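You operate a simulated robot arm through the tools that you are given. There is no shell and no other tool. Be economical: measure what you need, move in short steps, check, and stop when the job is done.

The job below is to be done with a simulated two-armed robot. You get a single attempt, and the scene is never put back.

JOB
Pick up the blue beaker with one hand, pass it to the other hand and put it on the top of the trestle. Set down upright: blue beaker.

The check looks at the end state, three seconds after you hand in, the way a careful person would. Anything else that was tipped, shoved, dropped, spilled or broken makes it a failure.

ROBOT AND FRAMES
Two 7-joint arms with two-finger parallel grippers on one trunk, on a base that drives. Base frame: it is fixed to the floor where the robot stands at the start and does not move with it; the origin is under the middle of the robot, x ahead of it, y to its left, z up. Units: mm, degrees, N and s.
The left shoulder is at the start at [50, 161, 1098], the right one opposite. With the tool pointing down near the work surface each hand reaches from about 100 to 600 mm from the robot's upright axis, wherever it stands, measured 20 degrees to its own side. Places, roughly: top of the trestle [1300, -1600, 600]. Payload 3.43 kg a hand.
The tool frame of a hand sits at the grasp point between the pads (the TCP): z along the fingers, y along the line on which they close. The tips reach 30 mm beyond it. Largest opening 94 mm; finger width 28, thickness 10; the body of the gripper, 50 by 96 mm, starts 55 mm behind the TCP.
Orientation is that of the tool frame in the base frame, as a unit quaternion [w, x, y, z]. With the fingers straight down and closing along the base's y, the tool's x points along the base's -x, its y along +y and its z along -z.

CONTROLS
- The arms move only by the tool send_rows. It takes "left_steps", "right_steps" or both (then of equal length, played together; a hand with none holds still); each is a list of rows, each a list of 3 entries, a list of its own where there are three numbers: the shift along the base's x, y, z in units of 50 mm (1.0 is 50 mm), then the turn, a rotation vector about the base's x, y, z in units of 4 degrees (1.0 is 4 degrees), then the finger opening in mm, from 0 to 94. In form: [[[x, y, z], [rx, ry, rz], jaw], ...]. A call has 1 to 8 rows; each row shifts and turns the commanded pose from where the row before left it. A call with a number of a shift or a turn outside -1 to 1 is refused whole. Each row takes 0.2 s and may step no farther than 50 mm and 8.6 degrees from the row before; otherwise, or with a gripper value out of range, the whole call is refused. Where a pose cannot be reached the arm comes as near as it can. A force on the tool above 40 N (or 10 N above the force at the start of the call, whichever is more), or a blocked arm, ends the call early, and 0.2 s more pass. Each finger travels about 45 mm/s and halts on what it meets, pressing with about 31 N; the grip force reading is that of the motor and also rises with nothing between the fingers. The clock runs only during rows and for 0.2 s after the last one: add rows that do not move to give the fingers time. The reply holds the time, the measured pose of the TCP, the force on the tool along the base axes, the opening and the grip force, in the units named above and with some noise, with the torque about the TCP (base axes, N m) and any sound that the robot's microphone picked up.
- Cameras (640 x 400 px; columns grow to the right, rows downward): "scene" is now at [100.2, 2.6, 1201.1]; the picture's right is [0.13, -0.99, 0.00], its down [-0.80, -0.11, -0.59] and it looks along [0.59, 0.08, -0.81] (base axes); focal length 247 px, centre (320, 200). "left" rides on the left gripper at [76, -14, -102] in its tool frame; the picture's right is [0.18, 0.98, 0.00], its down [-0.75, 0.14, -0.64] and it looks along [-0.63, 0.12, 0.77] (tool axes); focal length 243 px, centre (320, 200). "right" rides on the right gripper at [76, 14, -102] in its tool frame; the picture's right is [-0.18, 0.98, 0.00], its down [-0.75, -0.14, -0.64] and it looks along [-0.63, -0.12, 0.77] (tool axes); focal length 243 px, centre (320, 200). There is no depth. A picture from a camera that has moved, and an enlarged one, comes with that camera's place and axes in the base frame and with its lens. The place of the scene camera against the robot may be out by one fixed shift of up to 18 mm in any direction.
- snapshot(camera): a new picture of that camera. It takes no simulated time.
- lift_body(by): slides the trunk up (or, below 0, down) by that many mm; the arms and the scene camera ride with it, the base frame stays. It gives what a move gives, with no picture.
- drive_base(legs): drives the robot by 1 to 6 legs, each [ahead, left, turn to the left] in mm, mm and degrees, along the robot's own axes; the way and the turn of a leg run together, so that a leg with both is an arc; at most 1500 mm and 180 degrees a leg. The arms and the cameras ride along, it lands a little off, and it stops where it bumps. It gives what a move gives.
- pan_tilt(pan, tilt): turns the head with the scene camera to pan (to the left, within 80 degrees either way) and tilt (down, from -29 to 69), counted from straight ahead of the robot. It gives what a move gives.
- close_up(camera, box): a new picture of the part [left, top, right, bottom] of that camera's present view, enlarged. It takes no simulated time.
- close_job(): hands the job in; it is judged then, once.

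Go step by step. Nothing tells you exact positions but the pictures and the camera data: compare them with the known pose of the tool, close in by small moves and look again before you grip or let go. The budget is 120 turns and 88 pictures, counting those below and the enlarged ones. Unless the task says otherwise, let go and move clear before handing in, and close with one line.

The tools are called as name(argument=value, ...) on one line, values as JSON. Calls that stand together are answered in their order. send_rows: Moves the arms, as the interface text tells. Its arguments: {"type":"object","properties":{"left_steps":{"type":"array","items":{"type":"array"}},"right_steps":{"type":"array","items":{"type":"array"}}},"required":[]} The other tools are called the same way: lift_body (by) slides the trunk up or down; drive_base (legs) drives the base; pan_tilt (pan, tilt) turns the head that bears the scene camera; snapshot (camera) takes a picture; close_up (camera, box) takes an enlarged picture of a part of a camera's view; close_job () hands the job in.

At the start:

```text
time_s: 0.0
left_eef_pos: [434.2, 318.3, 854.4]
left_tool_rot: [0.0, 0.0, 1.0, -0.002]
left_force: [1.2, 0.1, 0.5]
left_moment: [-0.04, 0.0, 0.0]
left_width: 93.9
left_grip_force: 0.0
right_eef_pos: [406.4, -50.7, 875.1]
right_tool_rot: [0.001, 0.0, 1.0, -0.001]
right_force: [-0.1, -0.4, 0.6]
right_moment: [0.0, -0.03, -0.03]
right_width: 93.7
right_grip_force: 0.1
trunk travel left (down, up): [-125.0, 142.0]
robot x, y, heading: [-0.7, -2.1, -0.0]
head pan, tilt: [7.6, 53.7]
```

scene: 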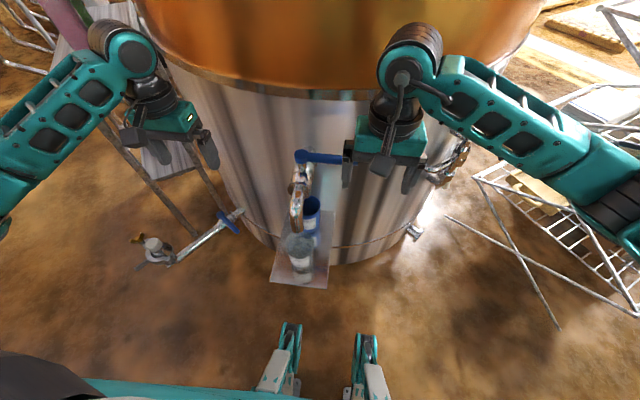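
right: 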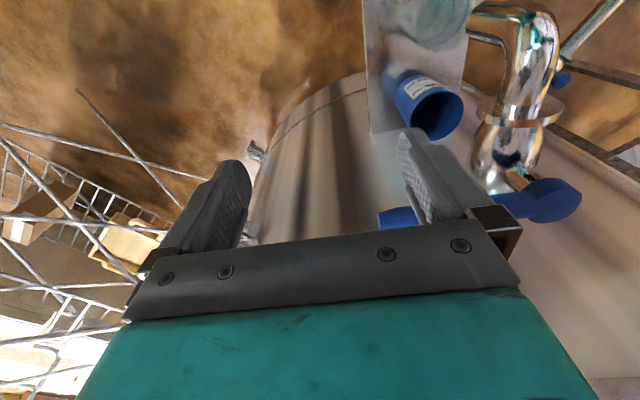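
left: 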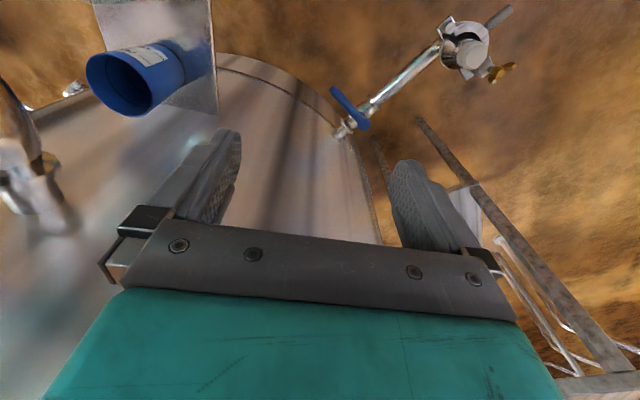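

The blue beaker stands on a small shelf on the tank, under a tap, with a grey cup in front of it. I'll look closer to measure.

close_up(camera="scene", box=[240, 130, 400, 300])

close_up(camera="right", box=[340, 0, 640, 230])

close_up(camera="left", box=[0, 0, 300, 230])

```text
2.35 times, centred on (320, 215) of scene
camera zoom: at [100.2, 2.6, 1201.1], right [0.13, -0.99, 0.0], down [-0.8, -0.11, -0.59], along [0.59, 0.08, -0.81], focal length 582 px, centre (320, 165)
```

zoom: 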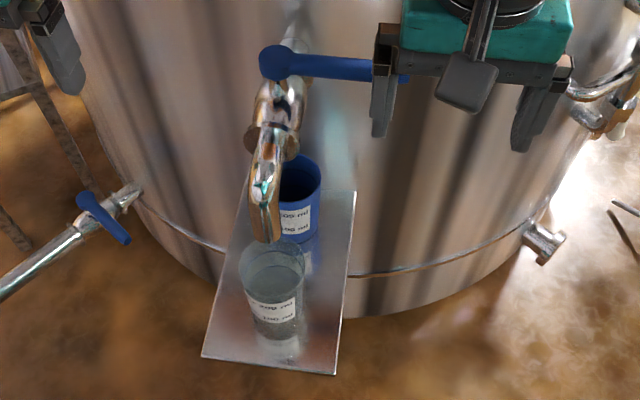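

```text
1.74 times, centred on (490, 115) of right
camera zoom: at [329.9, -35.6, 977.1], right [0.18, 0.98, 0.0], down [0.75, -0.14, 0.64], along [0.63, -0.12, -0.77], focal length 422 px, centre (24, 348)
```

zoom: 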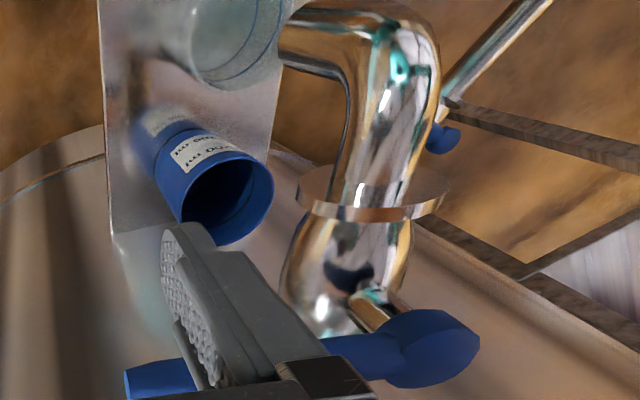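

```text
1.74 times, centred on (150, 115) of left
camera zoom: at [358.9, 304.8, 957.8], right [-0.18, 0.98, 0.0], down [0.75, 0.14, 0.64], along [0.63, 0.12, -0.77], focal length 422 px, centre (616, 348)
```

zoom: 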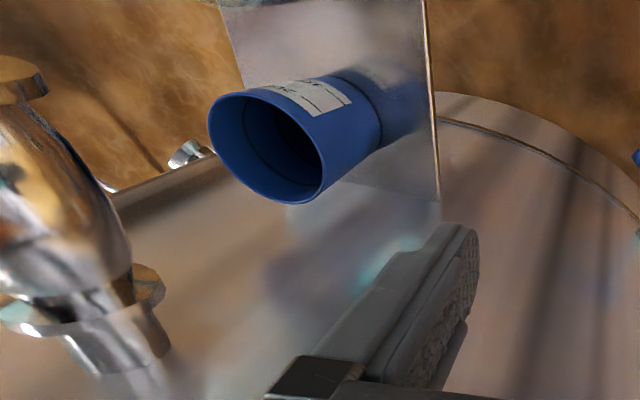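

The blue beaker's rim triangulates to about (476, 94, 658), with a radius of about 34 mm. The tap hangs close above it, so I'll swing the left hand round for a side view of the tap, cups and tank wall.

send_rows(left_steps=[[[0, 0, 0], [0, 0, -1], 94], [[0, 0, 0], [0, 0, -1], 94], [[0, 0, 0], [0, 0, -1], 94], [[0, 0, 0], [0, 0, -1], 94], [[0, 0, 0], [0, 0, -1], 94], [[0, 0, 0], [0, 0, -1], 94], [[0, 0, 0], [0, 0, -1], 94], [[0, 0, 0], [0, 0, -1], 94]])

send_rows(left_steps=[[[0, 0, 0], [0, 0, -1], 94], [[0, 0, 0], [0, 0, -1], 94], [[0, 0, 0], [0, 0, -1], 94], [[0, 0, 0], [0, 0, -1], 94], [[0, 0, 0], [0, 0, -1], 94], [[0, 0, 0], [0, 0, -1], 94], [[0, 0, 0], [0, 0, -1], 94], [[0, 0, 0], [0, 0, -1], 94]])

send_rows(left_steps=[[[0, 0.2, 0], [-1, 0, -1], 94], [[0, 0.2, -0.2], [-1, 0, -1], 94], [[0, 0.2, -0.2], [-1, 0, -1], 94], [[0, 0.2, -0.3], [-1, 0, -1], 94], [[0, 0, -0.3], [-1, 0, -1], 94], [[0, 0, -0.3], [-1, 0, -1], 94], [[0, 0, -0.3], [-1, 0, 0], 94], [[0, 0, -0.3], [-1, 0, 0], 94]])

snapshot(camera="left")

snapshot(camera="scene")

```text
time_s: 1.8
left_eef_pos: [434.4, 319.6, 855.5]
left_tool_rot: [0.0, 0.277, 0.961, 0.0]
left_force: [-0.2, 0.1, 0.1]
left_moment: [0.01, -0.02, -0.01]
left_width: 93.9
left_grip_force: 0.0
right_eef_pos: [406.5, -49.9, 873.5]
right_tool_rot: [0.0, 0.0, 1.0, 0.001]
right_force: [-0.2, -0.5, -1.1]
right_moment: [0.01, 0.02, 0.0]
right_width: 93.9
right_grip_force: 0.1
trunk travel left (down, up): [-125.0, 142.0]
robot x, y, heading: [1.9, -2.3, -0.1]
head pan, tilt: [7.6, 53.7]
```

```text
time_s: 3.6
left_eef_pos: [433.2, 319.7, 856.4]
left_tool_rot: [0.0, 0.531, 0.847, 0.0]
left_force: [0.3, -0.3, -0.2]
left_moment: [0.01, 0.03, -0.02]
left_width: 94.2
left_grip_force: 0.1
right_eef_pos: [407.6, -50.5, 873.9]
right_tool_rot: [0.0, -0.001, 1.0, 0.0]
right_force: [-0.4, 0.0, -0.1]
right_moment: [0.0, -0.03, 0.03]
right_width: 93.9
right_grip_force: 0.1
trunk travel left (down, up): [-125.0, 142.0]
robot x, y, heading: [-0.7, 2.6, 0.2]
head pan, tilt: [7.6, 53.7]
```

```text
time_s: 5.4
left_eef_pos: [434.5, 358.0, 759.8]
left_tool_rot: [0.157, 0.672, 0.688, -0.223]
left_force: [0.1, -0.5, 0.0]
left_moment: [0.0, 0.02, -0.01]
left_width: 93.9
left_grip_force: 0.0
right_eef_pos: [406.3, -50.2, 873.8]
right_tool_rot: [0.0, 0.0, 1.0, -0.001]
right_force: [0.3, 0.7, -0.5]
right_moment: [0.03, -0.02, 0.0]
right_width: 93.7
right_grip_force: 0.1
trunk travel left (down, up): [-125.0, 142.0]
robot x, y, heading: [-0.2, 0.2, -0.1]
head pan, tilt: [7.6, 53.7]
```

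```text
81 pictures are left
camera left: at [425.5, 477.7, 809.6], right [0.97, 0.15, -0.19], down [0.23, -0.31, 0.92], along [0.08, -0.94, -0.34], focal length 243 px, centre (320, 200)
```

left: 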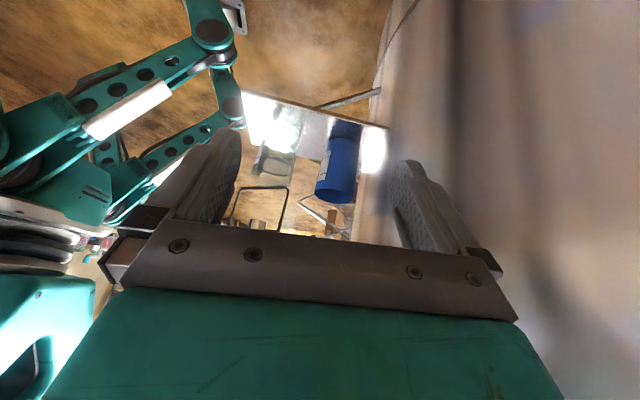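

```text
80 pictures are left
camera scene: at [100.2, 2.7, 1201.1], right [0.13, -0.99, 0.0], down [-0.8, -0.11, -0.59], along [0.59, 0.08, -0.81], focal length 247 px, centre (320, 200)
```

scene: 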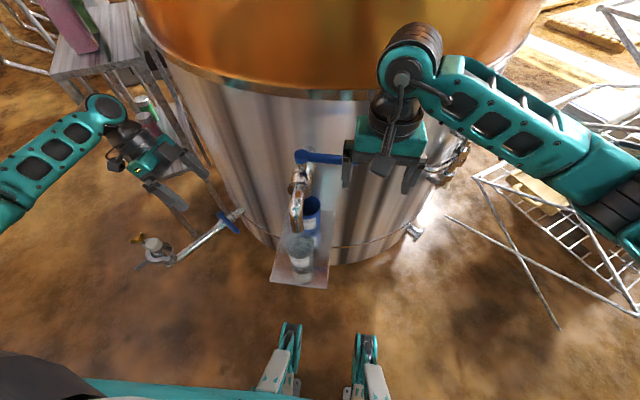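

From the left the beaker and the tank wall are visible upside down. I'll enlarge that part.

close_up(camera="left", box=[220, 80, 420, 240])

```text
2.50 times, centred on (320, 160) of left
camera zoom: at [425.5, 477.7, 809.6], right [0.97, 0.15, -0.19], down [0.23, -0.31, 0.92], along [0.08, -0.94, -0.34], focal length 606 px, centre (320, 300)
```

zoom: 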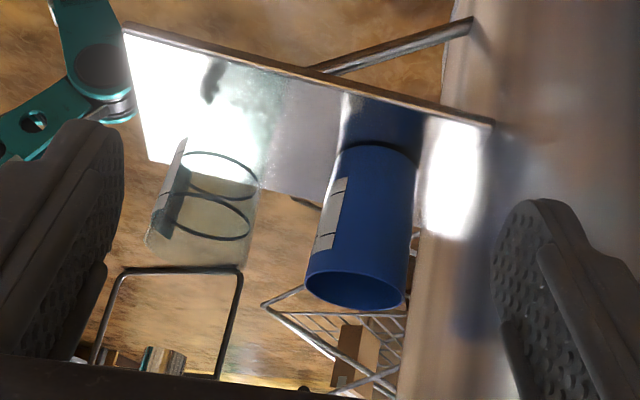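

The shelf top is at z≈557 and the wall behind the beaker is at x≈525–530. I'll raise the camera so it sees the tap.

send_rows(left_steps=[[[0, 0.3, 0.3], [-1, 0, 0], 94], [[0, 0.3, 0.3], [-1, 0, 0], 94], [[0, 0.3, 0.3], [-1, 0, 0], 94], [[0, 0.3, 0.3], [-1, 0, 0], 94], [[0, 0, 0.4], [-1, 0, 0], 94]])

close_up(camera="left", box=[200, 60, 440, 240])

```text
time_s: 6.6
left_eef_pos: [434.6, 418.4, 842.2]
left_tool_rot: [0.271, 0.636, 0.638, -0.34]
left_force: [0.4, 0.4, -0.5]
left_moment: [-0.03, 0.02, -0.04]
left_width: 93.7
left_grip_force: 0.1
right_eef_pos: [405.8, -51.8, 874.4]
right_tool_rot: [0.0, 0.0, 1.0, 0.0]
right_force: [0.4, 0.1, 0.7]
right_moment: [0.02, 0.01, -0.01]
right_width: 94.1
right_grip_force: 0.0
trunk travel left (down, up): [-125.0, 142.0]
robot x, y, heading: [-2.8, 1.1, -0.0]
head pan, tilt: [7.6, 53.7]
```

```text
2.22 times, centred on (320, 150) of left
camera zoom: at [426.5, 546.8, 846.8], right [0.97, 0.08, -0.23], down [0.23, 0.02, 0.97], along [0.08, -1.0, 0.0], focal length 539 px, centre (320, 311)
```

zoom: 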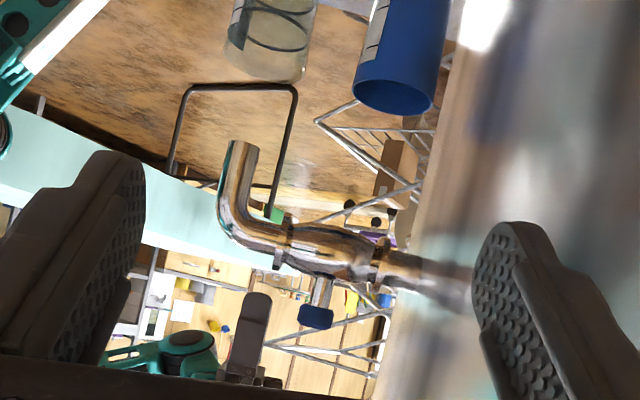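

The tap's pipe underside is at z≈775 and the spout tip is over the glass at about (366, ~95, 728). The gap between beaker and wall is about 15–18 mm. I plan a slanted straddle from the left with the left hand, closing along x, then a rim pinch with the right hand. First I'll level the closing axis and come to a pre-grasp pose.

send_rows(left_steps=[[[0.15, -0.7, -0.5], [0, -0.65, 0.29], 85], [[0.15, -0.7, -0.5], [0, -0.65, 0.29], 80], [[0.15, -0.7, -0.5], [0, 0, 0], 78], [[0.15, -0.7, -0.5], [0, 0, 0], 76], [[0.15, -0.5, -0.4], [0, 0, 0], 76], [[0, 0, 0], [0, 0, 0], 76]])

snapshot(camera="left")

close_up(camera="left", box=[200, 40, 440, 240])

```text
time_s: 8.0
left_eef_pos: [471.8, 251.9, 721.7]
left_tool_rot: [0.306, 0.637, 0.638, -0.305]
left_force: [-0.8, 1.0, 0.8]
left_moment: [0.0, -0.02, 0.02]
left_width: 75.8
left_grip_force: 0.0
right_eef_pos: [406.6, -50.5, 875.4]
right_tool_rot: [0.0, 0.001, 1.0, 0.001]
right_force: [-0.6, 0.2, 0.5]
right_moment: [0.02, 0.02, 0.04]
right_width: 93.8
right_grip_force: 0.0
trunk travel left (down, up): [-125.0, 142.0]
robot x, y, heading: [1.4, -1.9, 0.0]
head pan, tilt: [7.6, 53.7]
```

```text
77 pictures are left
camera left: at [457.7, 380.0, 726.3], right [0.98, 0.12, -0.14], down [0.14, 0.03, 0.99], along [0.12, -0.99, 0.01], focal length 243 px, centre (320, 200)
```

left: 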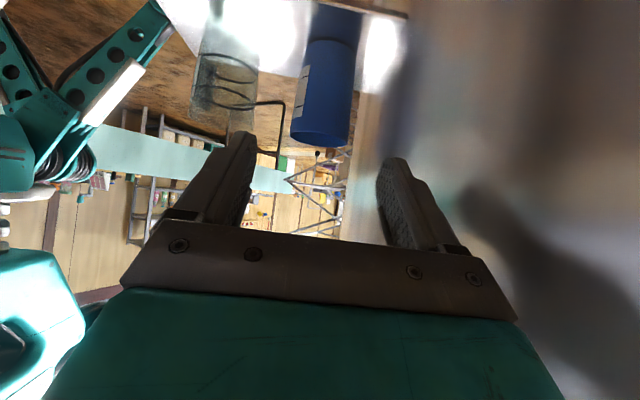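

```text
2.00 times, centred on (320, 140) of left
camera zoom: at [457.7, 380.0, 726.3], right [0.98, 0.12, -0.14], down [0.14, 0.03, 0.99], along [0.12, -0.99, 0.01], focal length 485 px, centre (320, 320)
```

zoom: 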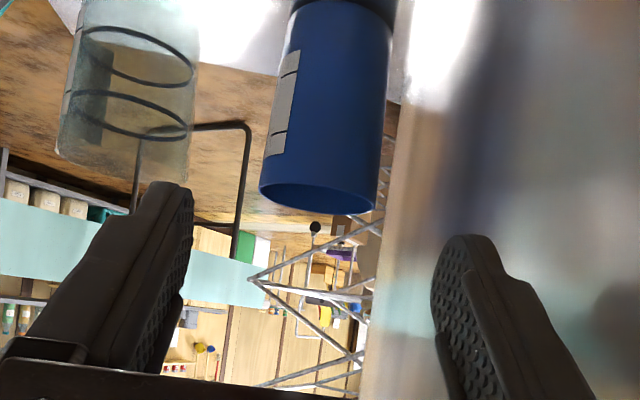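

Closer measurement puts the beaker axis at x≈481, r≈34, and the wall at x≈530–535. I'll centre the hand at x=481 with an opening of 74 and advance part of the way.

send_rows(left_steps=[[[0.184, -0.4, -0.31], [0, 0, 0], 74], [[0, -0.4, -0.31], [0, 0, 0], 74], [[0, -0.4, -0.31], [0, 0, 0], 74], [[0, -0.4, -0.31], [0, 0, 0], 74], [[0, 0, 0], [0, 0, 0], 74]])

snapshot(camera="left")

close_up(camera="scene", box=[240, 130, 400, 300])

```text
time_s: 9.2
left_eef_pos: [483.9, 173.4, 657.3]
left_tool_rot: [0.306, 0.638, 0.638, -0.305]
left_force: [-0.7, 1.4, -0.4]
left_moment: [0.02, 0.04, -0.01]
left_width: 74.0
left_grip_force: 0.1
right_eef_pos: [406.5, -50.4, 875.1]
right_tool_rot: [0.0, 0.0, 1.0, 0.0]
right_force: [0.2, -0.5, -0.1]
right_moment: [0.02, 0.0, 0.03]
right_width: 94.0
right_grip_force: 0.1
trunk travel left (down, up): [-125.0, 142.0]
robot x, y, heading: [-1.0, 0.7, -0.1]
head pan, tilt: [7.6, 53.7]
```

```text
75 pictures are left
camera left: at [468.8, 301.5, 662.3], right [0.98, 0.12, -0.14], down [0.14, 0.03, 0.99], along [0.12, -0.99, 0.01], focal length 243 px, centre (320, 200)
```

left: 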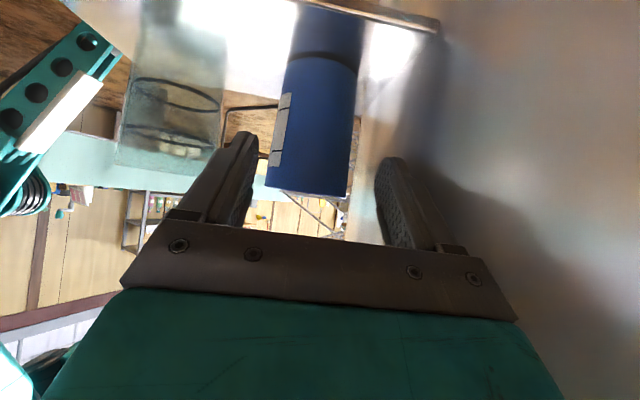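

```text
2.35 times, centred on (320, 215) of scene
camera zoom: at [100.2, 2.6, 1201.1], right [0.13, -0.99, 0.0], down [-0.8, -0.11, -0.59], along [0.59, 0.08, -0.81], focal length 582 px, centre (320, 165)
```

zoom: 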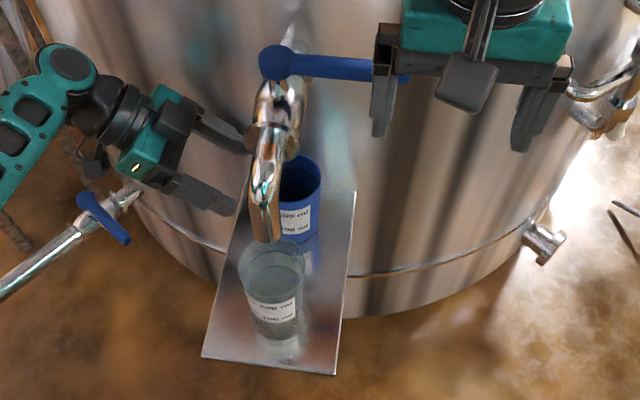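

The hand is centred on the beaker to within about 1 mm. I'll advance to the grasp point in small steps; touching the wall would stop it.

send_rows(left_steps=[[[-0.015, -0.26, -0.18], [0, 0, 0], 75], [[0, -0.26, -0.18], [0, 0, 0], 75], [[0, -0.26, -0.18], [0, 0, 0], 75]])

snapshot(camera="left")

```text
time_s: 10.0
left_eef_pos: [480.1, 135.0, 630.5]
left_tool_rot: [0.306, 0.637, 0.639, -0.304]
left_force: [-0.9, 0.1, 0.0]
left_moment: [-0.02, 0.02, 0.03]
left_width: 75.2
left_grip_force: 0.1
right_eef_pos: [407.0, -50.7, 875.0]
right_tool_rot: [0.0, 0.0, 1.0, 0.0]
right_force: [-0.1, -0.1, -0.6]
right_moment: [-0.01, 0.02, -0.04]
right_width: 93.9
right_grip_force: 0.1
trunk travel left (down, up): [-125.0, 142.0]
robot x, y, heading: [-1.8, -0.0, -0.2]
head pan, tilt: [7.6, 53.7]
```

```text
73 pictures are left
camera left: at [466.8, 263.5, 635.3], right [0.98, 0.12, -0.14], down [0.14, 0.03, 0.99], along [0.12, -0.99, 0.01], focal length 243 px, centre (320, 200)
```

left: 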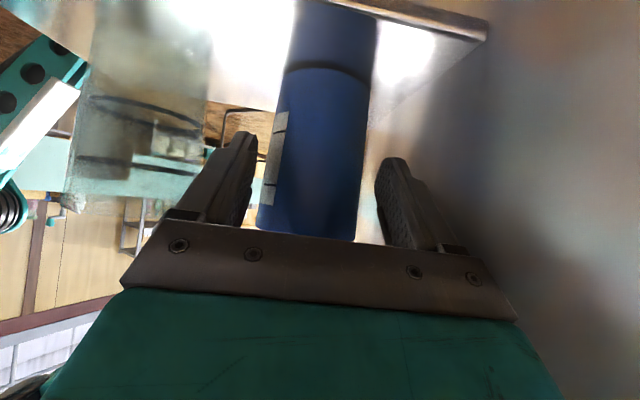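

Both fingers straddle the beaker with margin and no contact force. I'll advance the last 28 mm.

send_rows(left_steps=[[[0.01, -0.28, -0.18], [0, 0, 0], 75], [[0, -0.28, -0.18], [0, 0, 0], 75]])

snapshot(camera="left")

close_up(camera="scene", box=[240, 130, 400, 300])

```text
time_s: 10.6
left_eef_pos: [481.8, 107.4, 611.5]
left_tool_rot: [0.306, 0.637, 0.638, -0.305]
left_force: [0.4, -1.3, -0.6]
left_moment: [0.0, 0.0, 0.02]
left_width: 75.1
left_grip_force: 0.0
right_eef_pos: [406.4, -50.2, 874.7]
right_tool_rot: [0.0, 0.0, 1.0, 0.001]
right_force: [0.8, 1.0, 0.3]
right_moment: [0.0, 0.02, -0.03]
right_width: 94.0
right_grip_force: 0.0
trunk travel left (down, up): [-125.0, 142.0]
robot x, y, heading: [-0.8, -0.9, -0.1]
head pan, tilt: [7.6, 53.7]
```

```text
72 pictures are left
camera left: at [467.5, 235.1, 616.7], right [0.98, 0.12, -0.14], down [0.14, 0.03, 0.99], along [0.12, -0.99, 0.01], focal length 243 px, centre (320, 200)
```

left: 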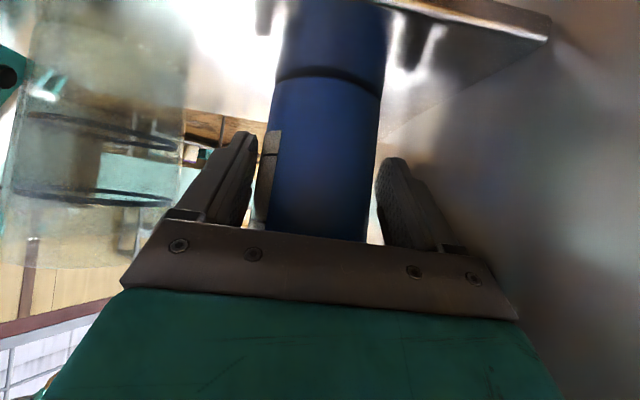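

```text
2.35 times, centred on (320, 215) of scene
camera zoom: at [100.2, 2.6, 1201.1], right [0.13, -0.99, 0.0], down [-0.8, -0.11, -0.59], along [0.59, 0.08, -0.81], focal length 582 px, centre (320, 165)
```

zoom: 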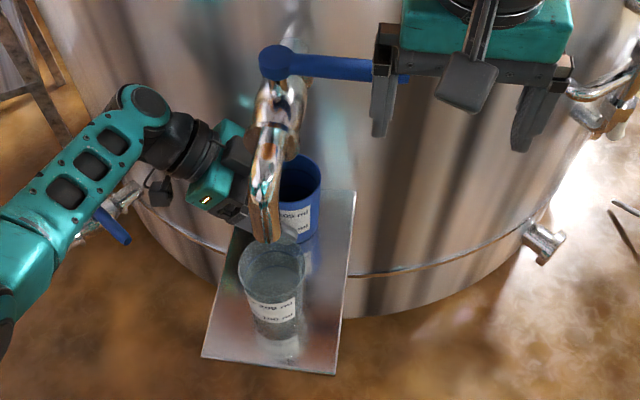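

The beaker sits well between the pads, so I'll close the left hand.

send_rows(left_steps=[[[0, 0, 0], [0, 0, 0], 68], [[0, 0, 0], [0, 0, 0], 62], [[0, 0, 0], [0, 0, 0], 55], [[0, 0, 0], [0, 0, 0], 55]])

snapshot(camera="left")

```text
time_s: 11.6
left_eef_pos: [481.0, 107.5, 612.0]
left_tool_rot: [0.306, 0.637, 0.638, -0.305]
left_force: [-0.1, -0.3, -0.8]
left_moment: [0.05, 0.0, 0.01]
left_width: 67.3
left_grip_force: 31.0
right_eef_pos: [406.8, -49.9, 874.1]
right_tool_rot: [0.0, 0.0, 1.0, 0.0]
right_force: [0.0, -0.5, 0.3]
right_moment: [-0.03, 0.0, -0.01]
right_width: 94.0
right_grip_force: 0.1
trunk travel left (down, up): [-125.0, 142.0]
robot x, y, heading: [-2.4, -1.2, -0.1]
head pan, tilt: [7.6, 53.7]
```

```text
70 pictures are left
camera left: at [467.5, 235.2, 616.8], right [0.98, 0.12, -0.14], down [0.14, 0.03, 0.99], along [0.12, -0.99, 0.01], focal length 243 px, centre (320, 200)
```

left: 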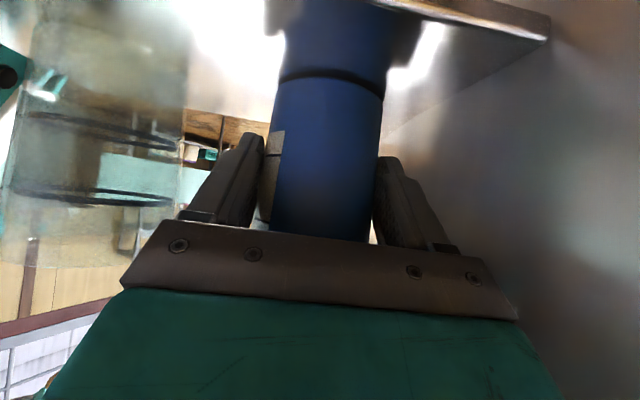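

The beaker is gripped at 67 mm. I'll lift it 15 mm straight up and look.

send_rows(left_steps=[[[0, 0, 0.1], [0, 0, 0], 55], [[0, 0, 0.2], [0, 0, 0], 55]])

snapshot(camera="left")

```text
time_s: 12.2
left_eef_pos: [481.2, 105.5, 628.5]
left_tool_rot: [0.306, 0.637, 0.638, -0.305]
left_force: [-0.9, 0.2, -0.1]
left_moment: [-0.04, -0.03, 0.03]
left_width: 67.2
left_grip_force: 30.7
right_eef_pos: [407.5, -50.3, 874.2]
right_tool_rot: [-0.001, 0.0, 1.0, 0.0]
right_force: [-0.3, -0.1, 0.2]
right_moment: [0.01, 0.01, -0.02]
right_width: 93.9
right_grip_force: 0.1
trunk travel left (down, up): [-125.0, 142.0]
robot x, y, heading: [-0.9, -0.5, -0.1]
head pan, tilt: [7.6, 53.7]
```

```text
69 pictures are left
camera left: at [467.1, 234.1, 632.5], right [0.98, 0.12, -0.14], down [0.14, 0.03, 0.99], along [0.12, -0.99, 0.01], focal length 243 px, centre (320, 200)
```

left: 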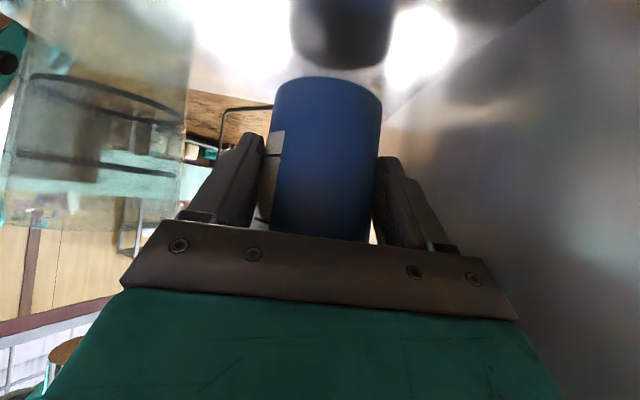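

The beaker is off the shelf and steady. I'll withdraw it sideways in +y, clear of the glass, tap and shelf.

send_rows(left_steps=[[[0, 0.5, 0], [0, 0, 0], 55], [[0, 0.6, 0.05], [0, 0, 0], 55], [[0, 0.7, 0.1], [0, 0, 0], 55], [[0, 0.7, 0.2], [0, 0, 0], 55], [[-0.1, 0.7, 0.3], [0, 0, 0], 55], [[-0.3, 0.4, 0.5], [0, 0, 0], 55], [[-0.4, 0, 0.6], [0, 0, 0], 55]])

snapshot(camera="scene")

```text
time_s: 13.8
left_eef_pos: [440.5, 286.3, 716.4]
left_tool_rot: [0.306, 0.637, 0.637, -0.306]
left_force: [0.3, 0.2, -0.8]
left_moment: [0.0, -0.01, -0.01]
left_width: 67.2
left_grip_force: 31.1
right_eef_pos: [406.0, -50.5, 874.9]
right_tool_rot: [0.0, 0.0, 1.0, -0.001]
right_force: [-0.4, -0.3, -0.5]
right_moment: [0.01, -0.01, 0.01]
right_width: 93.8
right_grip_force: 0.1
trunk travel left (down, up): [-125.0, 142.0]
robot x, y, heading: [3.5, 2.1, -0.0]
head pan, tilt: [7.6, 53.7]
```

```text
68 pictures are left
camera scene: at [100.1, 2.7, 1201.1], right [0.13, -0.99, 0.0], down [-0.8, -0.11, -0.59], along [0.59, 0.08, -0.81], focal length 247 px, centre (320, 200)
```

scene: 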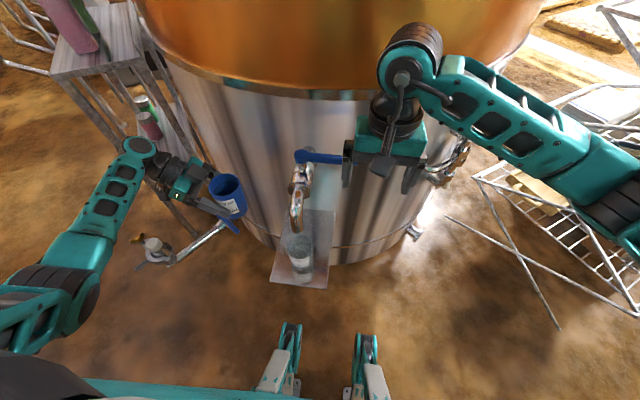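

The beaker is clear of the shelf. I'll look right toward the trestle to plan the handover place and the route.

pan_tilt(pan=-45, tilt=30)

snapshot(camera="scene")

pan_tilt(pan=-80, tilt=40)

snapshot(camera="scene")

```text
time_s: 15.0
left_eef_pos: [439.5, 287.6, 716.1]
left_tool_rot: [0.306, 0.637, 0.639, -0.305]
left_force: [0.2, -0.7, -1.0]
left_moment: [-0.02, 0.02, 0.02]
left_width: 67.6
left_grip_force: 30.8
right_eef_pos: [406.4, -50.1, 873.9]
right_tool_rot: [0.0, 0.0, 1.0, 0.0]
right_force: [-0.5, 0.9, -0.2]
right_moment: [-0.03, -0.01, -0.02]
right_width: 94.1
right_grip_force: 0.1
trunk travel left (down, up): [-125.0, 142.0]
robot x, y, heading: [-3.2, -0.2, 0.0]
head pan, tilt: [-45.0, 30.0]
```

```text
67 pictures are left
camera scene: at [91.4, -71.0, 1235.4], right [-0.71, -0.71, 0.0], down [-0.35, 0.35, -0.87], along [0.61, -0.61, -0.5], focal length 247 px, centre (320, 200)
```

scene: 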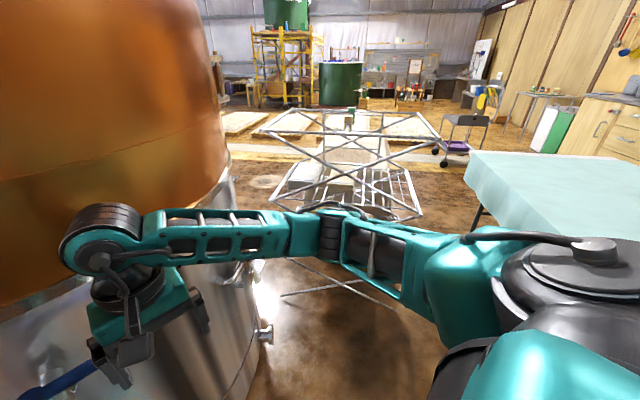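

```text
time_s: 16.0
left_eef_pos: [440.1, 287.0, 716.2]
left_tool_rot: [0.307, 0.636, 0.639, -0.305]
left_force: [-0.6, -0.6, -0.4]
left_moment: [0.01, -0.01, 0.0]
left_width: 67.2
left_grip_force: 31.3
right_eef_pos: [405.3, -49.8, 875.5]
right_tool_rot: [0.0, 0.0, 1.0, 0.0]
right_force: [-0.3, 0.7, -0.9]
right_moment: [0.0, 0.04, -0.03]
right_width: 94.0
right_grip_force: 0.0
trunk travel left (down, up): [-125.0, 142.0]
robot x, y, heading: [-0.6, -3.1, 0.3]
head pan, tilt: [-80.0, 40.0]
```

```text
66 pictures are left
camera scene: at [42.3, -90.8, 1220.1], right [-0.98, -0.17, 0.0], down [-0.11, 0.63, -0.77], along [0.13, -0.75, -0.64], focal length 247 px, centre (320, 200)
```

scene: 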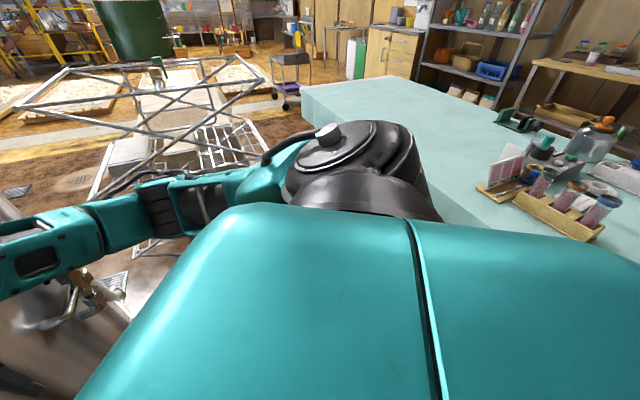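

The trestle is the braced frame ahead-right. I'll zoom in on its top.

pan_tilt(pan=-50, tilt=20)

close_up(camera="scene", box=[180, 90, 480, 290])

```text
time_s: 17.0
left_eef_pos: [440.7, 286.4, 716.0]
left_tool_rot: [0.307, 0.637, 0.639, -0.304]
left_force: [-0.1, -0.3, 0.3]
left_moment: [0.0, -0.04, -0.01]
left_width: 67.4
left_grip_force: 30.6
right_eef_pos: [406.0, -50.8, 876.1]
right_tool_rot: [0.0, 0.0, 1.0, 0.0]
right_force: [-0.1, -0.4, -0.1]
right_moment: [-0.01, -0.02, -0.01]
right_width: 94.2
right_grip_force: 0.2
trunk travel left (down, up): [-125.0, 142.0]
robot x, y, heading: [0.5, 4.1, 0.1]
head pan, tilt: [-50.0, 20.0]
```

```text
2.00 times, centred on (330, 190) of scene
camera zoom: at [87.2, -78.5, 1251.5], right [-0.77, -0.64, 0.0], down [-0.22, 0.26, -0.94], along [0.6, -0.72, -0.34], focal length 494 px, centre (300, 220)
```

zoom: 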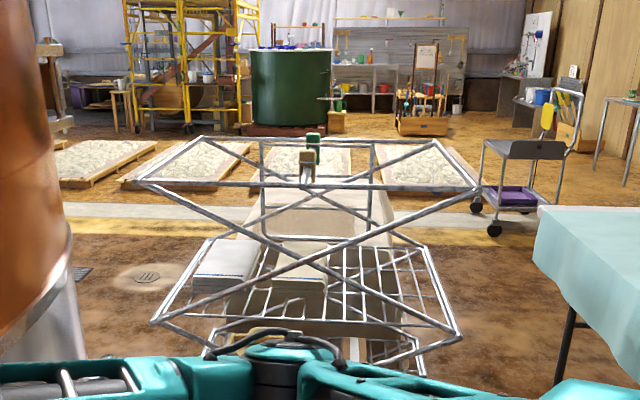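

I'll zoom in on the area where the trestle top should project.

close_up(camera="scene", box=[260, 140, 400, 230])

```text
4.44 times, centred on (330, 185) of scene
camera zoom: at [87.2, -78.5, 1251.5], right [-0.77, -0.64, 0.0], down [-0.22, 0.26, -0.94], along [0.6, -0.72, -0.34], focal length 1099 px, centre (276, 267)
```

zoom: 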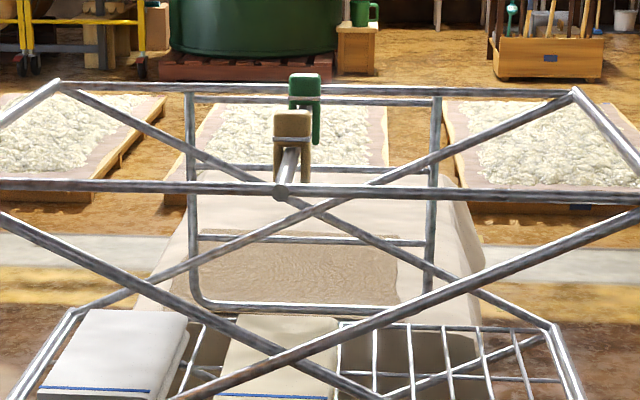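

The trestle top is unclear from here and I'll look again from closer. First I'll back off from the tank to make room for the handover.

drive_base(legs=[[-250, 0, 0]])

pan_tilt(pan=10, tilt=55)

snapshot(camera="scene")

```text
time_s: 18.8
left_eef_pos: [187.7, 286.9, 716.9]
left_tool_rot: [0.307, 0.636, 0.639, -0.305]
left_force: [-0.5, 0.0, 0.4]
left_moment: [0.04, 0.0, 0.02]
left_width: 67.3
left_grip_force: 31.4
right_eef_pos: [154.7, -49.9, 875.1]
right_tool_rot: [-0.001, 0.0, 1.0, 0.0]
right_force: [0.1, 0.4, -0.3]
right_moment: [-0.03, -0.01, 0.0]
right_width: 94.0
right_grip_force: 0.0
trunk travel left (down, up): [-125.0, 142.0]
robot x, y, heading: [-250.8, 0.6, -0.1]
head pan, tilt: [-50.0, 20.0]
```

```text
time_s: 20.1
left_eef_pos: [189.2, 287.0, 716.7]
left_tool_rot: [0.306, 0.637, 0.638, -0.305]
left_force: [0.2, 0.4, -1.4]
left_moment: [0.03, 0.01, 0.03]
left_width: 67.3
left_grip_force: 31.2
right_eef_pos: [155.9, -49.4, 874.7]
right_tool_rot: [0.0, 0.001, 1.0, 0.0]
right_force: [0.0, 0.5, -0.1]
right_moment: [0.01, -0.02, 0.01]
right_width: 94.3
right_grip_force: 0.0
trunk travel left (down, up): [-125.0, 142.0]
robot x, y, heading: [-249.8, -1.1, 0.1]
head pan, tilt: [10.0, 55.0]
```

```text
63 pictures are left
camera scene: at [-153.2, 5.4, 1199.5], right [0.17, -0.98, 0.0], down [-0.81, -0.14, -0.57], along [0.57, 0.1, -0.82], focal length 247 px, centre (320, 200)
```

scene: 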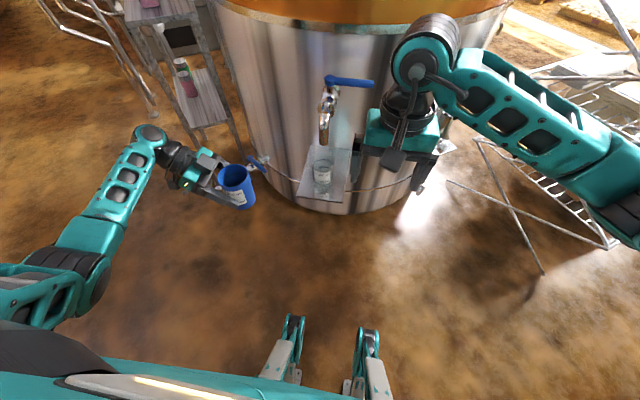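

The robot is clear of the tank. I'll bring the beaker inward with the left hand and put the right hand above its right rim.

send_rows(left_steps=[[[0, -0.56, 0.17], [0, 0, 0], 55], [[0, -0.56, 0.17], [0, 0, 0], 55], [[0, -0.56, 0.17], [0, 0, 0], 55], [[0, -0.56, 0.17], [0, 0, 0], 55], [[0, 0, 0], [0, 0, 0], 55]], right_steps=[[[0, 0.5, 0.3], [0, 0, 0], 70], [[0.1, 0.5, 0.2], [0, 0, 0], 60], [[0.2, 0.5, 0], [0, 0, 0], 50], [[0.3, 0.5, 0], [0, 0, 0], 50], [[0, 0.5, 0], [0, 0, 0], 50]])

snapshot(camera="right")

snapshot(camera="scene")

```text
time_s: 21.3
left_eef_pos: [187.8, 175.3, 751.0]
left_tool_rot: [0.307, 0.636, 0.639, -0.305]
left_force: [-0.4, 0.5, -0.4]
left_moment: [0.0, -0.01, 0.01]
left_width: 67.2
left_grip_force: 30.8
right_eef_pos: [184.6, 74.2, 900.9]
right_tool_rot: [0.0, 0.0, 1.0, 0.001]
right_force: [0.4, -1.0, -0.5]
right_moment: [0.01, -0.01, 0.0]
right_width: 49.8
right_grip_force: 0.1
trunk travel left (down, up): [-125.0, 142.0]
robot x, y, heading: [-251.6, 0.9, 0.0]
head pan, tilt: [10.0, 55.0]
```

```text
62 pictures are left
camera right: at [107.9, 89.4, 1003.0], right [0.18, 0.98, 0.0], down [0.75, -0.14, 0.64], along [0.63, -0.12, -0.77], focal length 243 px, centre (320, 200)
```

right: 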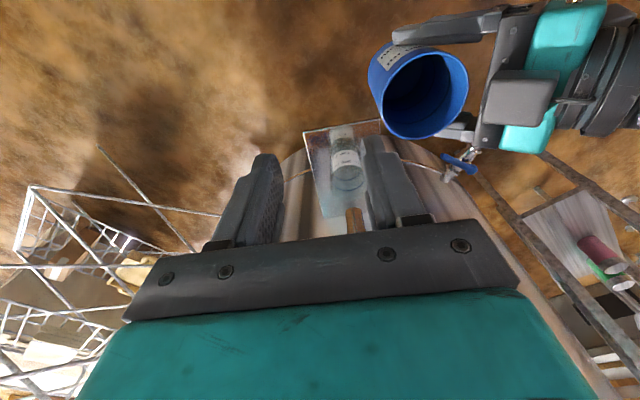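

```text
61 pictures are left
camera scene: at [-153.2, 5.6, 1199.4], right [0.17, -0.98, 0.0], down [-0.81, -0.14, -0.57], along [0.56, 0.1, -0.82], focal length 247 px, centre (320, 200)
```

scene: 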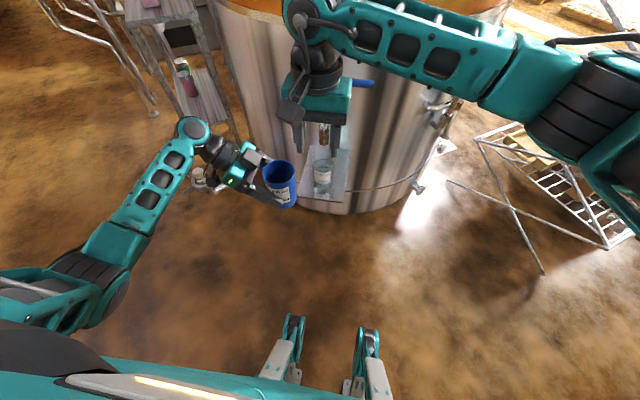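

The beaker is empty, and its rim centre is near (186, 161, 795). I'll move the right hand over its right edge.

send_rows(right_steps=[[[0.02, 0.5, 0], [0, 0, 0], 50], [[0.02, 0.54, -0.2], [0, 0, 0], 50], [[0, 0, -0.5], [0, 0, 0], 50], [[0, 0, 0], [0, 0, 0], 50]])

snapshot(camera="right")

close_up(camera="scene", box=[200, 90, 380, 220])

```text
time_s: 22.3
left_eef_pos: [188.3, 174.7, 751.8]
left_tool_rot: [0.307, 0.637, 0.639, -0.304]
left_force: [0.0, -0.6, 0.5]
left_moment: [0.02, -0.03, 0.01]
left_width: 67.0
left_grip_force: 31.4
right_eef_pos: [187.0, 128.6, 866.9]
right_tool_rot: [0.0, 0.0, 1.0, 0.0]
right_force: [-0.7, -1.1, -0.4]
right_moment: [0.01, 0.03, 0.04]
right_width: 49.8
right_grip_force: 0.1
trunk travel left (down, up): [-125.0, 142.0]
robot x, y, heading: [-254.9, -0.3, 0.2]
head pan, tilt: [10.0, 55.0]
```

```text
60 pictures are left
camera right: at [110.9, 141.9, 968.4], right [0.18, 0.98, 0.0], down [0.75, -0.14, 0.64], along [0.63, -0.12, -0.77], focal length 243 px, centre (320, 200)
```

right: 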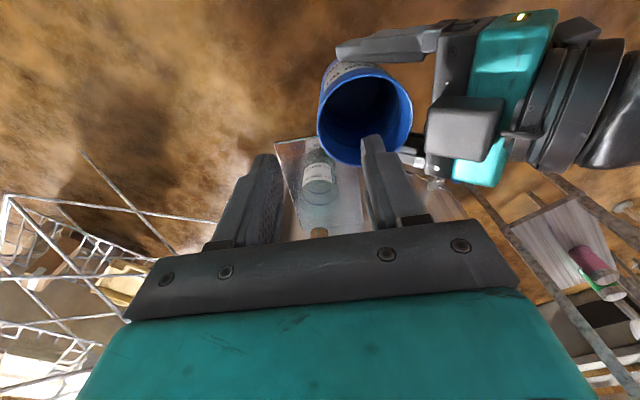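

```text
3.08 times, centred on (290, 155) of scene
camera zoom: at [-153.2, 5.4, 1199.4], right [0.17, -0.98, 0.0], down [-0.81, -0.14, -0.57], along [0.56, 0.1, -0.82], focal length 761 px, centre (412, 338)
```

zoom: 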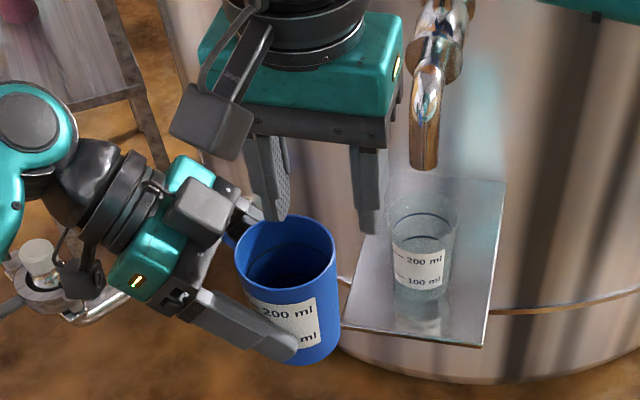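

The right fingers straddle the right rim wall at y≈127, one inside and one outside. I'll lower partway and check.

send_rows(right_steps=[[[0, 0, -0.35], [0, 0, 0], 50], [[0, -0.02, -0.35], [0, 0, 0], 50], [[0, 0, -0.35], [0, 0, 0], 50]])

snapshot(camera="right")

close_up(camera="scene", box=[200, 90, 380, 220])

```text
time_s: 23.1
left_eef_pos: [187.2, 176.3, 750.4]
left_tool_rot: [0.306, 0.638, 0.638, -0.304]
left_force: [-0.5, -0.1, -0.1]
left_moment: [-0.01, 0.01, 0.01]
left_width: 67.2
left_grip_force: 30.5
right_eef_pos: [186.6, 124.6, 813.9]
right_tool_rot: [0.0, 0.0, 1.0, 0.0]
right_force: [-0.6, 0.6, 0.0]
right_moment: [0.04, -0.02, 0.0]
right_width: 49.9
right_grip_force: 0.1
trunk travel left (down, up): [-125.0, 142.0]
robot x, y, heading: [-252.1, 0.5, -0.3]
head pan, tilt: [10.0, 55.0]
```

```text
58 pictures are left
camera right: at [110.6, 139.8, 915.9], right [0.18, 0.98, 0.0], down [0.75, -0.14, 0.64], along [0.63, -0.12, -0.77], focal length 243 px, centre (320, 200)
```

right: 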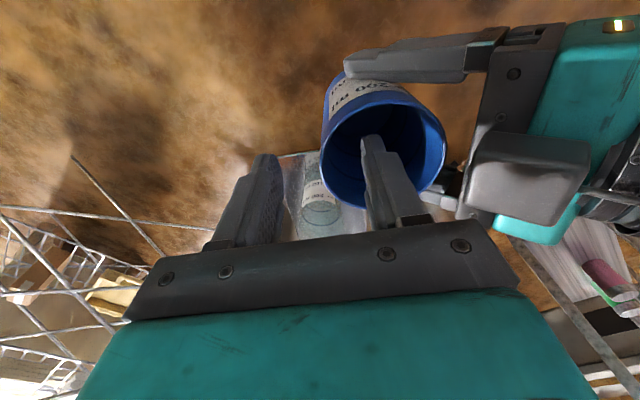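

```text
3.08 times, centred on (290, 155) of scene
camera zoom: at [-153.2, 5.4, 1199.4], right [0.17, -0.98, 0.0], down [-0.81, -0.14, -0.57], along [0.56, 0.1, -0.82], focal length 761 px, centre (412, 338)
```

zoom: 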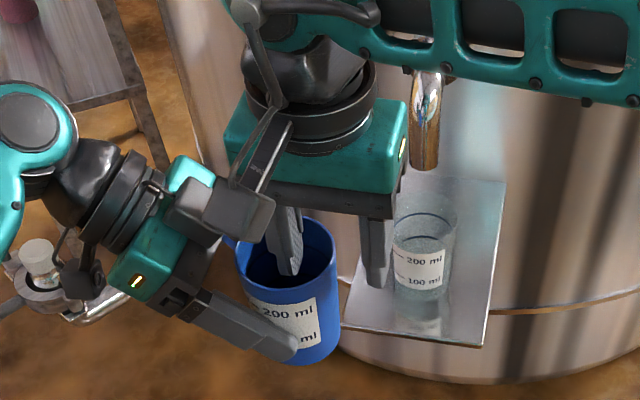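

The inner finger is inside the cup and clear of the left hand. I'll go the last 32 mm down, then close.

send_rows(right_steps=[[[0, 0.02, -0.32], [0, 0, 0], 50], [[0, 0.02, -0.32], [0, 0, 0], 50]])

snapshot(camera="right")

```text
time_s: 23.7
left_eef_pos: [187.9, 174.3, 749.9]
left_tool_rot: [0.307, 0.637, 0.638, -0.304]
left_force: [-0.3, -0.4, -0.1]
left_moment: [0.04, -0.01, 0.0]
left_width: 67.1
left_grip_force: 31.1
right_eef_pos: [187.6, 128.2, 781.1]
right_tool_rot: [-0.001, 0.0, 1.0, -0.002]
right_force: [0.2, 0.2, -0.2]
right_moment: [-0.03, 0.0, 0.01]
right_width: 49.6
right_grip_force: 0.1
trunk travel left (down, up): [-125.0, 142.0]
robot x, y, heading: [-248.7, -1.8, -0.1]
head pan, tilt: [10.0, 55.0]
```

```text
56 pictures are left
camera right: at [110.1, 142.8, 883.0], right [0.18, 0.98, 0.0], down [0.75, -0.14, 0.64], along [0.63, -0.12, -0.77], focal length 243 px, centre (320, 200)
```

right: 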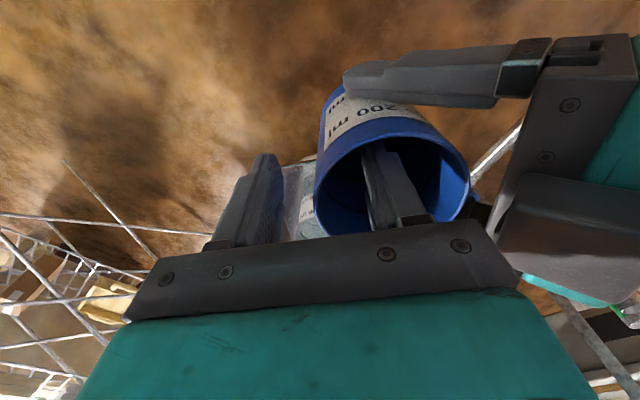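

The wall sits midway between the right fingers. I'll close them on it.

send_rows(right_steps=[[[0, 0, 0], [0, 0, 0], 38], [[0, 0, 0], [0, 0, 0], 24], [[0, 0, 0], [0, 0, 0], 10], [[0, 0, 0], [0, 0, 0], 0], [[0, 0, 0], [0, 0, 0], 0]])

snapshot(camera="right")

```text
time_s: 24.9
left_eef_pos: [187.0, 175.5, 751.6]
left_tool_rot: [0.307, 0.636, 0.639, -0.304]
left_force: [-1.1, -7.2, 0.5]
left_moment: [-0.35, -0.13, 0.17]
left_width: 66.8
left_grip_force: 31.2
right_eef_pos: [186.8, 128.0, 781.9]
right_tool_rot: [-0.001, 0.0, 1.0, 0.002]
right_force: [1.6, 6.7, -0.5]
right_moment: [0.55, 0.04, -0.27]
right_width: 8.5
right_grip_force: 30.0
trunk travel left (down, up): [-125.0, 142.0]
robot x, y, heading: [-252.4, 1.6, 0.1]
head pan, tilt: [10.0, 55.0]
```

```text
55 pictures are left
camera right: at [110.0, 143.3, 883.6], right [0.18, 0.98, 0.0], down [0.75, -0.14, 0.64], along [0.63, -0.12, -0.77], focal length 243 px, centre (320, 200)
```

right: 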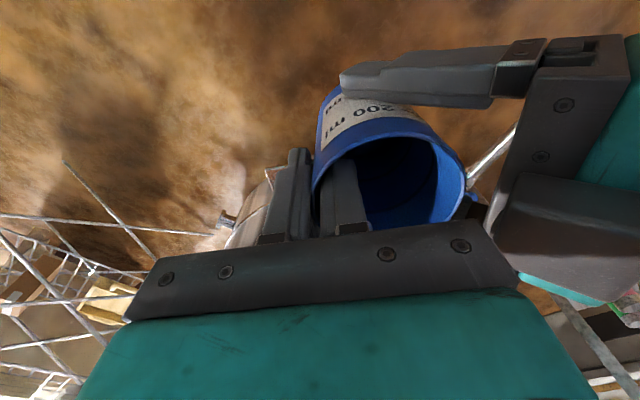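

The right hand has a firm pinch with about 7 N of cross force between the hands. I'll release the left hand slowly; its fingers open along x, away from the cup.

send_rows(left_steps=[[[0, 0, 0], [0, 0, 0], 55], [[0, 0, 0], [0, 0, 0], 67], [[0, 0, 0], [0, 0, 0], 76], [[0, 0, 0], [0, 0, 0], 86], [[0, 0, 0], [0, 0, 0], 90]], right_steps=[[[0, 0.02, 0], [0, 0, 0], 0], [[0, 0, 0], [0, 0, 0], 0], [[0, 0, 0], [0, 0, 0], 0], [[0, 0, 0], [0, 0, 0], 0], [[0, 0, 0], [0, 0, 0], 0]])

snapshot(camera="right")

close_up(camera="scene", box=[200, 90, 380, 220])

```text
time_s: 26.1
left_eef_pos: [187.9, 176.3, 751.0]
left_tool_rot: [0.306, 0.637, 0.639, -0.304]
left_force: [0.1, -0.4, -0.4]
left_moment: [-0.03, -0.01, -0.01]
left_width: 90.0
left_grip_force: 0.1
right_eef_pos: [186.9, 128.6, 780.7]
right_tool_rot: [0.0, 0.0, 1.0, 0.0]
right_force: [0.1, 0.2, -1.5]
right_moment: [-0.02, -0.02, -0.01]
right_width: 8.4
right_grip_force: 30.8
trunk travel left (down, up): [-125.0, 142.0]
robot x, y, heading: [-252.9, -0.0, 0.0]
head pan, tilt: [10.0, 55.0]
```

```text
54 pictures are left
camera right: at [110.5, 143.8, 883.0], right [0.18, 0.98, 0.0], down [0.75, -0.14, 0.64], along [0.63, -0.12, -0.77], focal length 243 px, centre (320, 200)
```

right: 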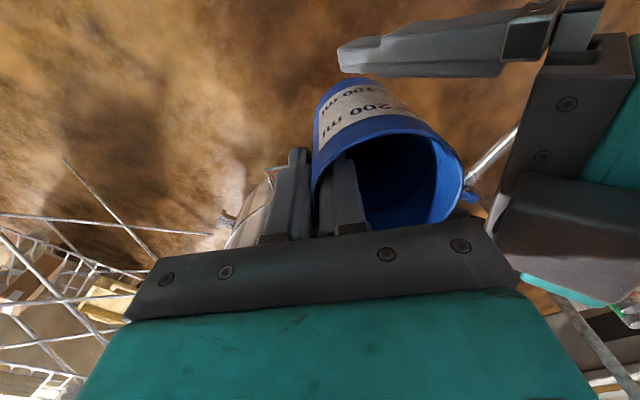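

```text
3.08 times, centred on (290, 155) of scene
camera zoom: at [-153.2, 5.4, 1199.4], right [0.17, -0.98, 0.0], down [-0.81, -0.14, -0.57], along [0.56, 0.1, -0.82], focal length 761 px, centre (412, 338)
```

zoom: 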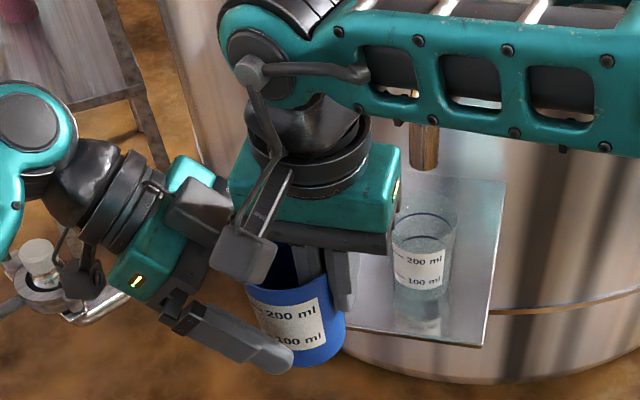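

The right hand now holds the beaker alone. I'll retract the left hand along its own axis.

send_rows(left_steps=[[[0, 0.5, 0.1], [0, 0, 0], 90], [[0, 0.6, 0.2], [0, 0, 0], 90], [[0, 0.7, 0.2], [0, 0, 0], 90], [[0, 0.7, 0.2], [0, 0, 0], 90], [[0, 0, 0], [0, 0, 0], 60], [[0, 0, 0], [0, 0, 0], 40]])

snapshot(camera="scene")

snapshot(camera="left")

```text
time_s: 27.5
left_eef_pos: [188.3, 300.9, 786.5]
left_tool_rot: [0.306, 0.637, 0.639, -0.305]
left_force: [0.5, 0.5, -0.7]
left_moment: [0.03, 0.03, 0.04]
left_width: 40.0
left_grip_force: 0.1
right_eef_pos: [186.2, 129.1, 780.3]
right_tool_rot: [0.0, 0.0, 1.0, 0.001]
right_force: [-0.2, -0.1, -0.1]
right_moment: [-0.02, 0.01, -0.03]
right_width: 8.3
right_grip_force: 31.2
trunk travel left (down, up): [-125.0, 142.0]
robot x, y, heading: [-248.0, 2.4, -0.0]
head pan, tilt: [10.0, 55.0]
```

```text
52 pictures are left
camera scene: at [-153.2, 5.4, 1199.4], right [0.17, -0.98, 0.0], down [-0.81, -0.14, -0.57], along [0.56, 0.1, -0.82], focal length 247 px, centre (320, 200)
```

scene: 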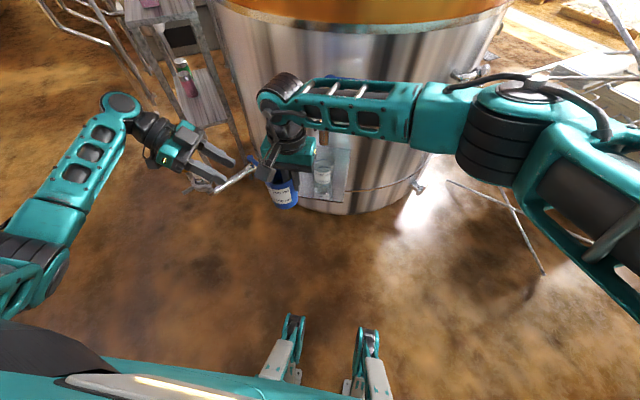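

```text
51 pictures are left
camera left: at [174.9, 429.0, 791.2], right [0.98, 0.12, -0.14], down [0.14, 0.03, 0.99], along [0.12, -0.99, 0.01], focal length 243 px, centre (320, 200)
```

left: 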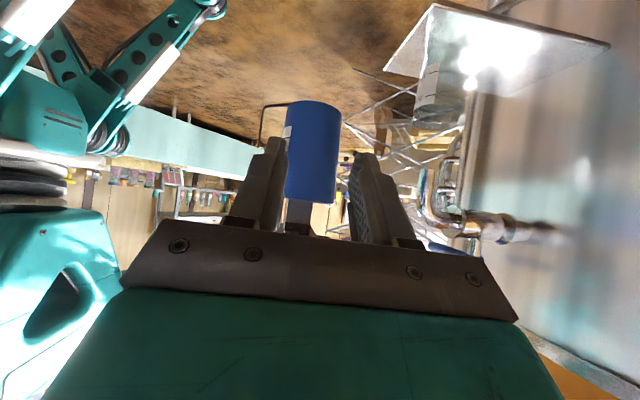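

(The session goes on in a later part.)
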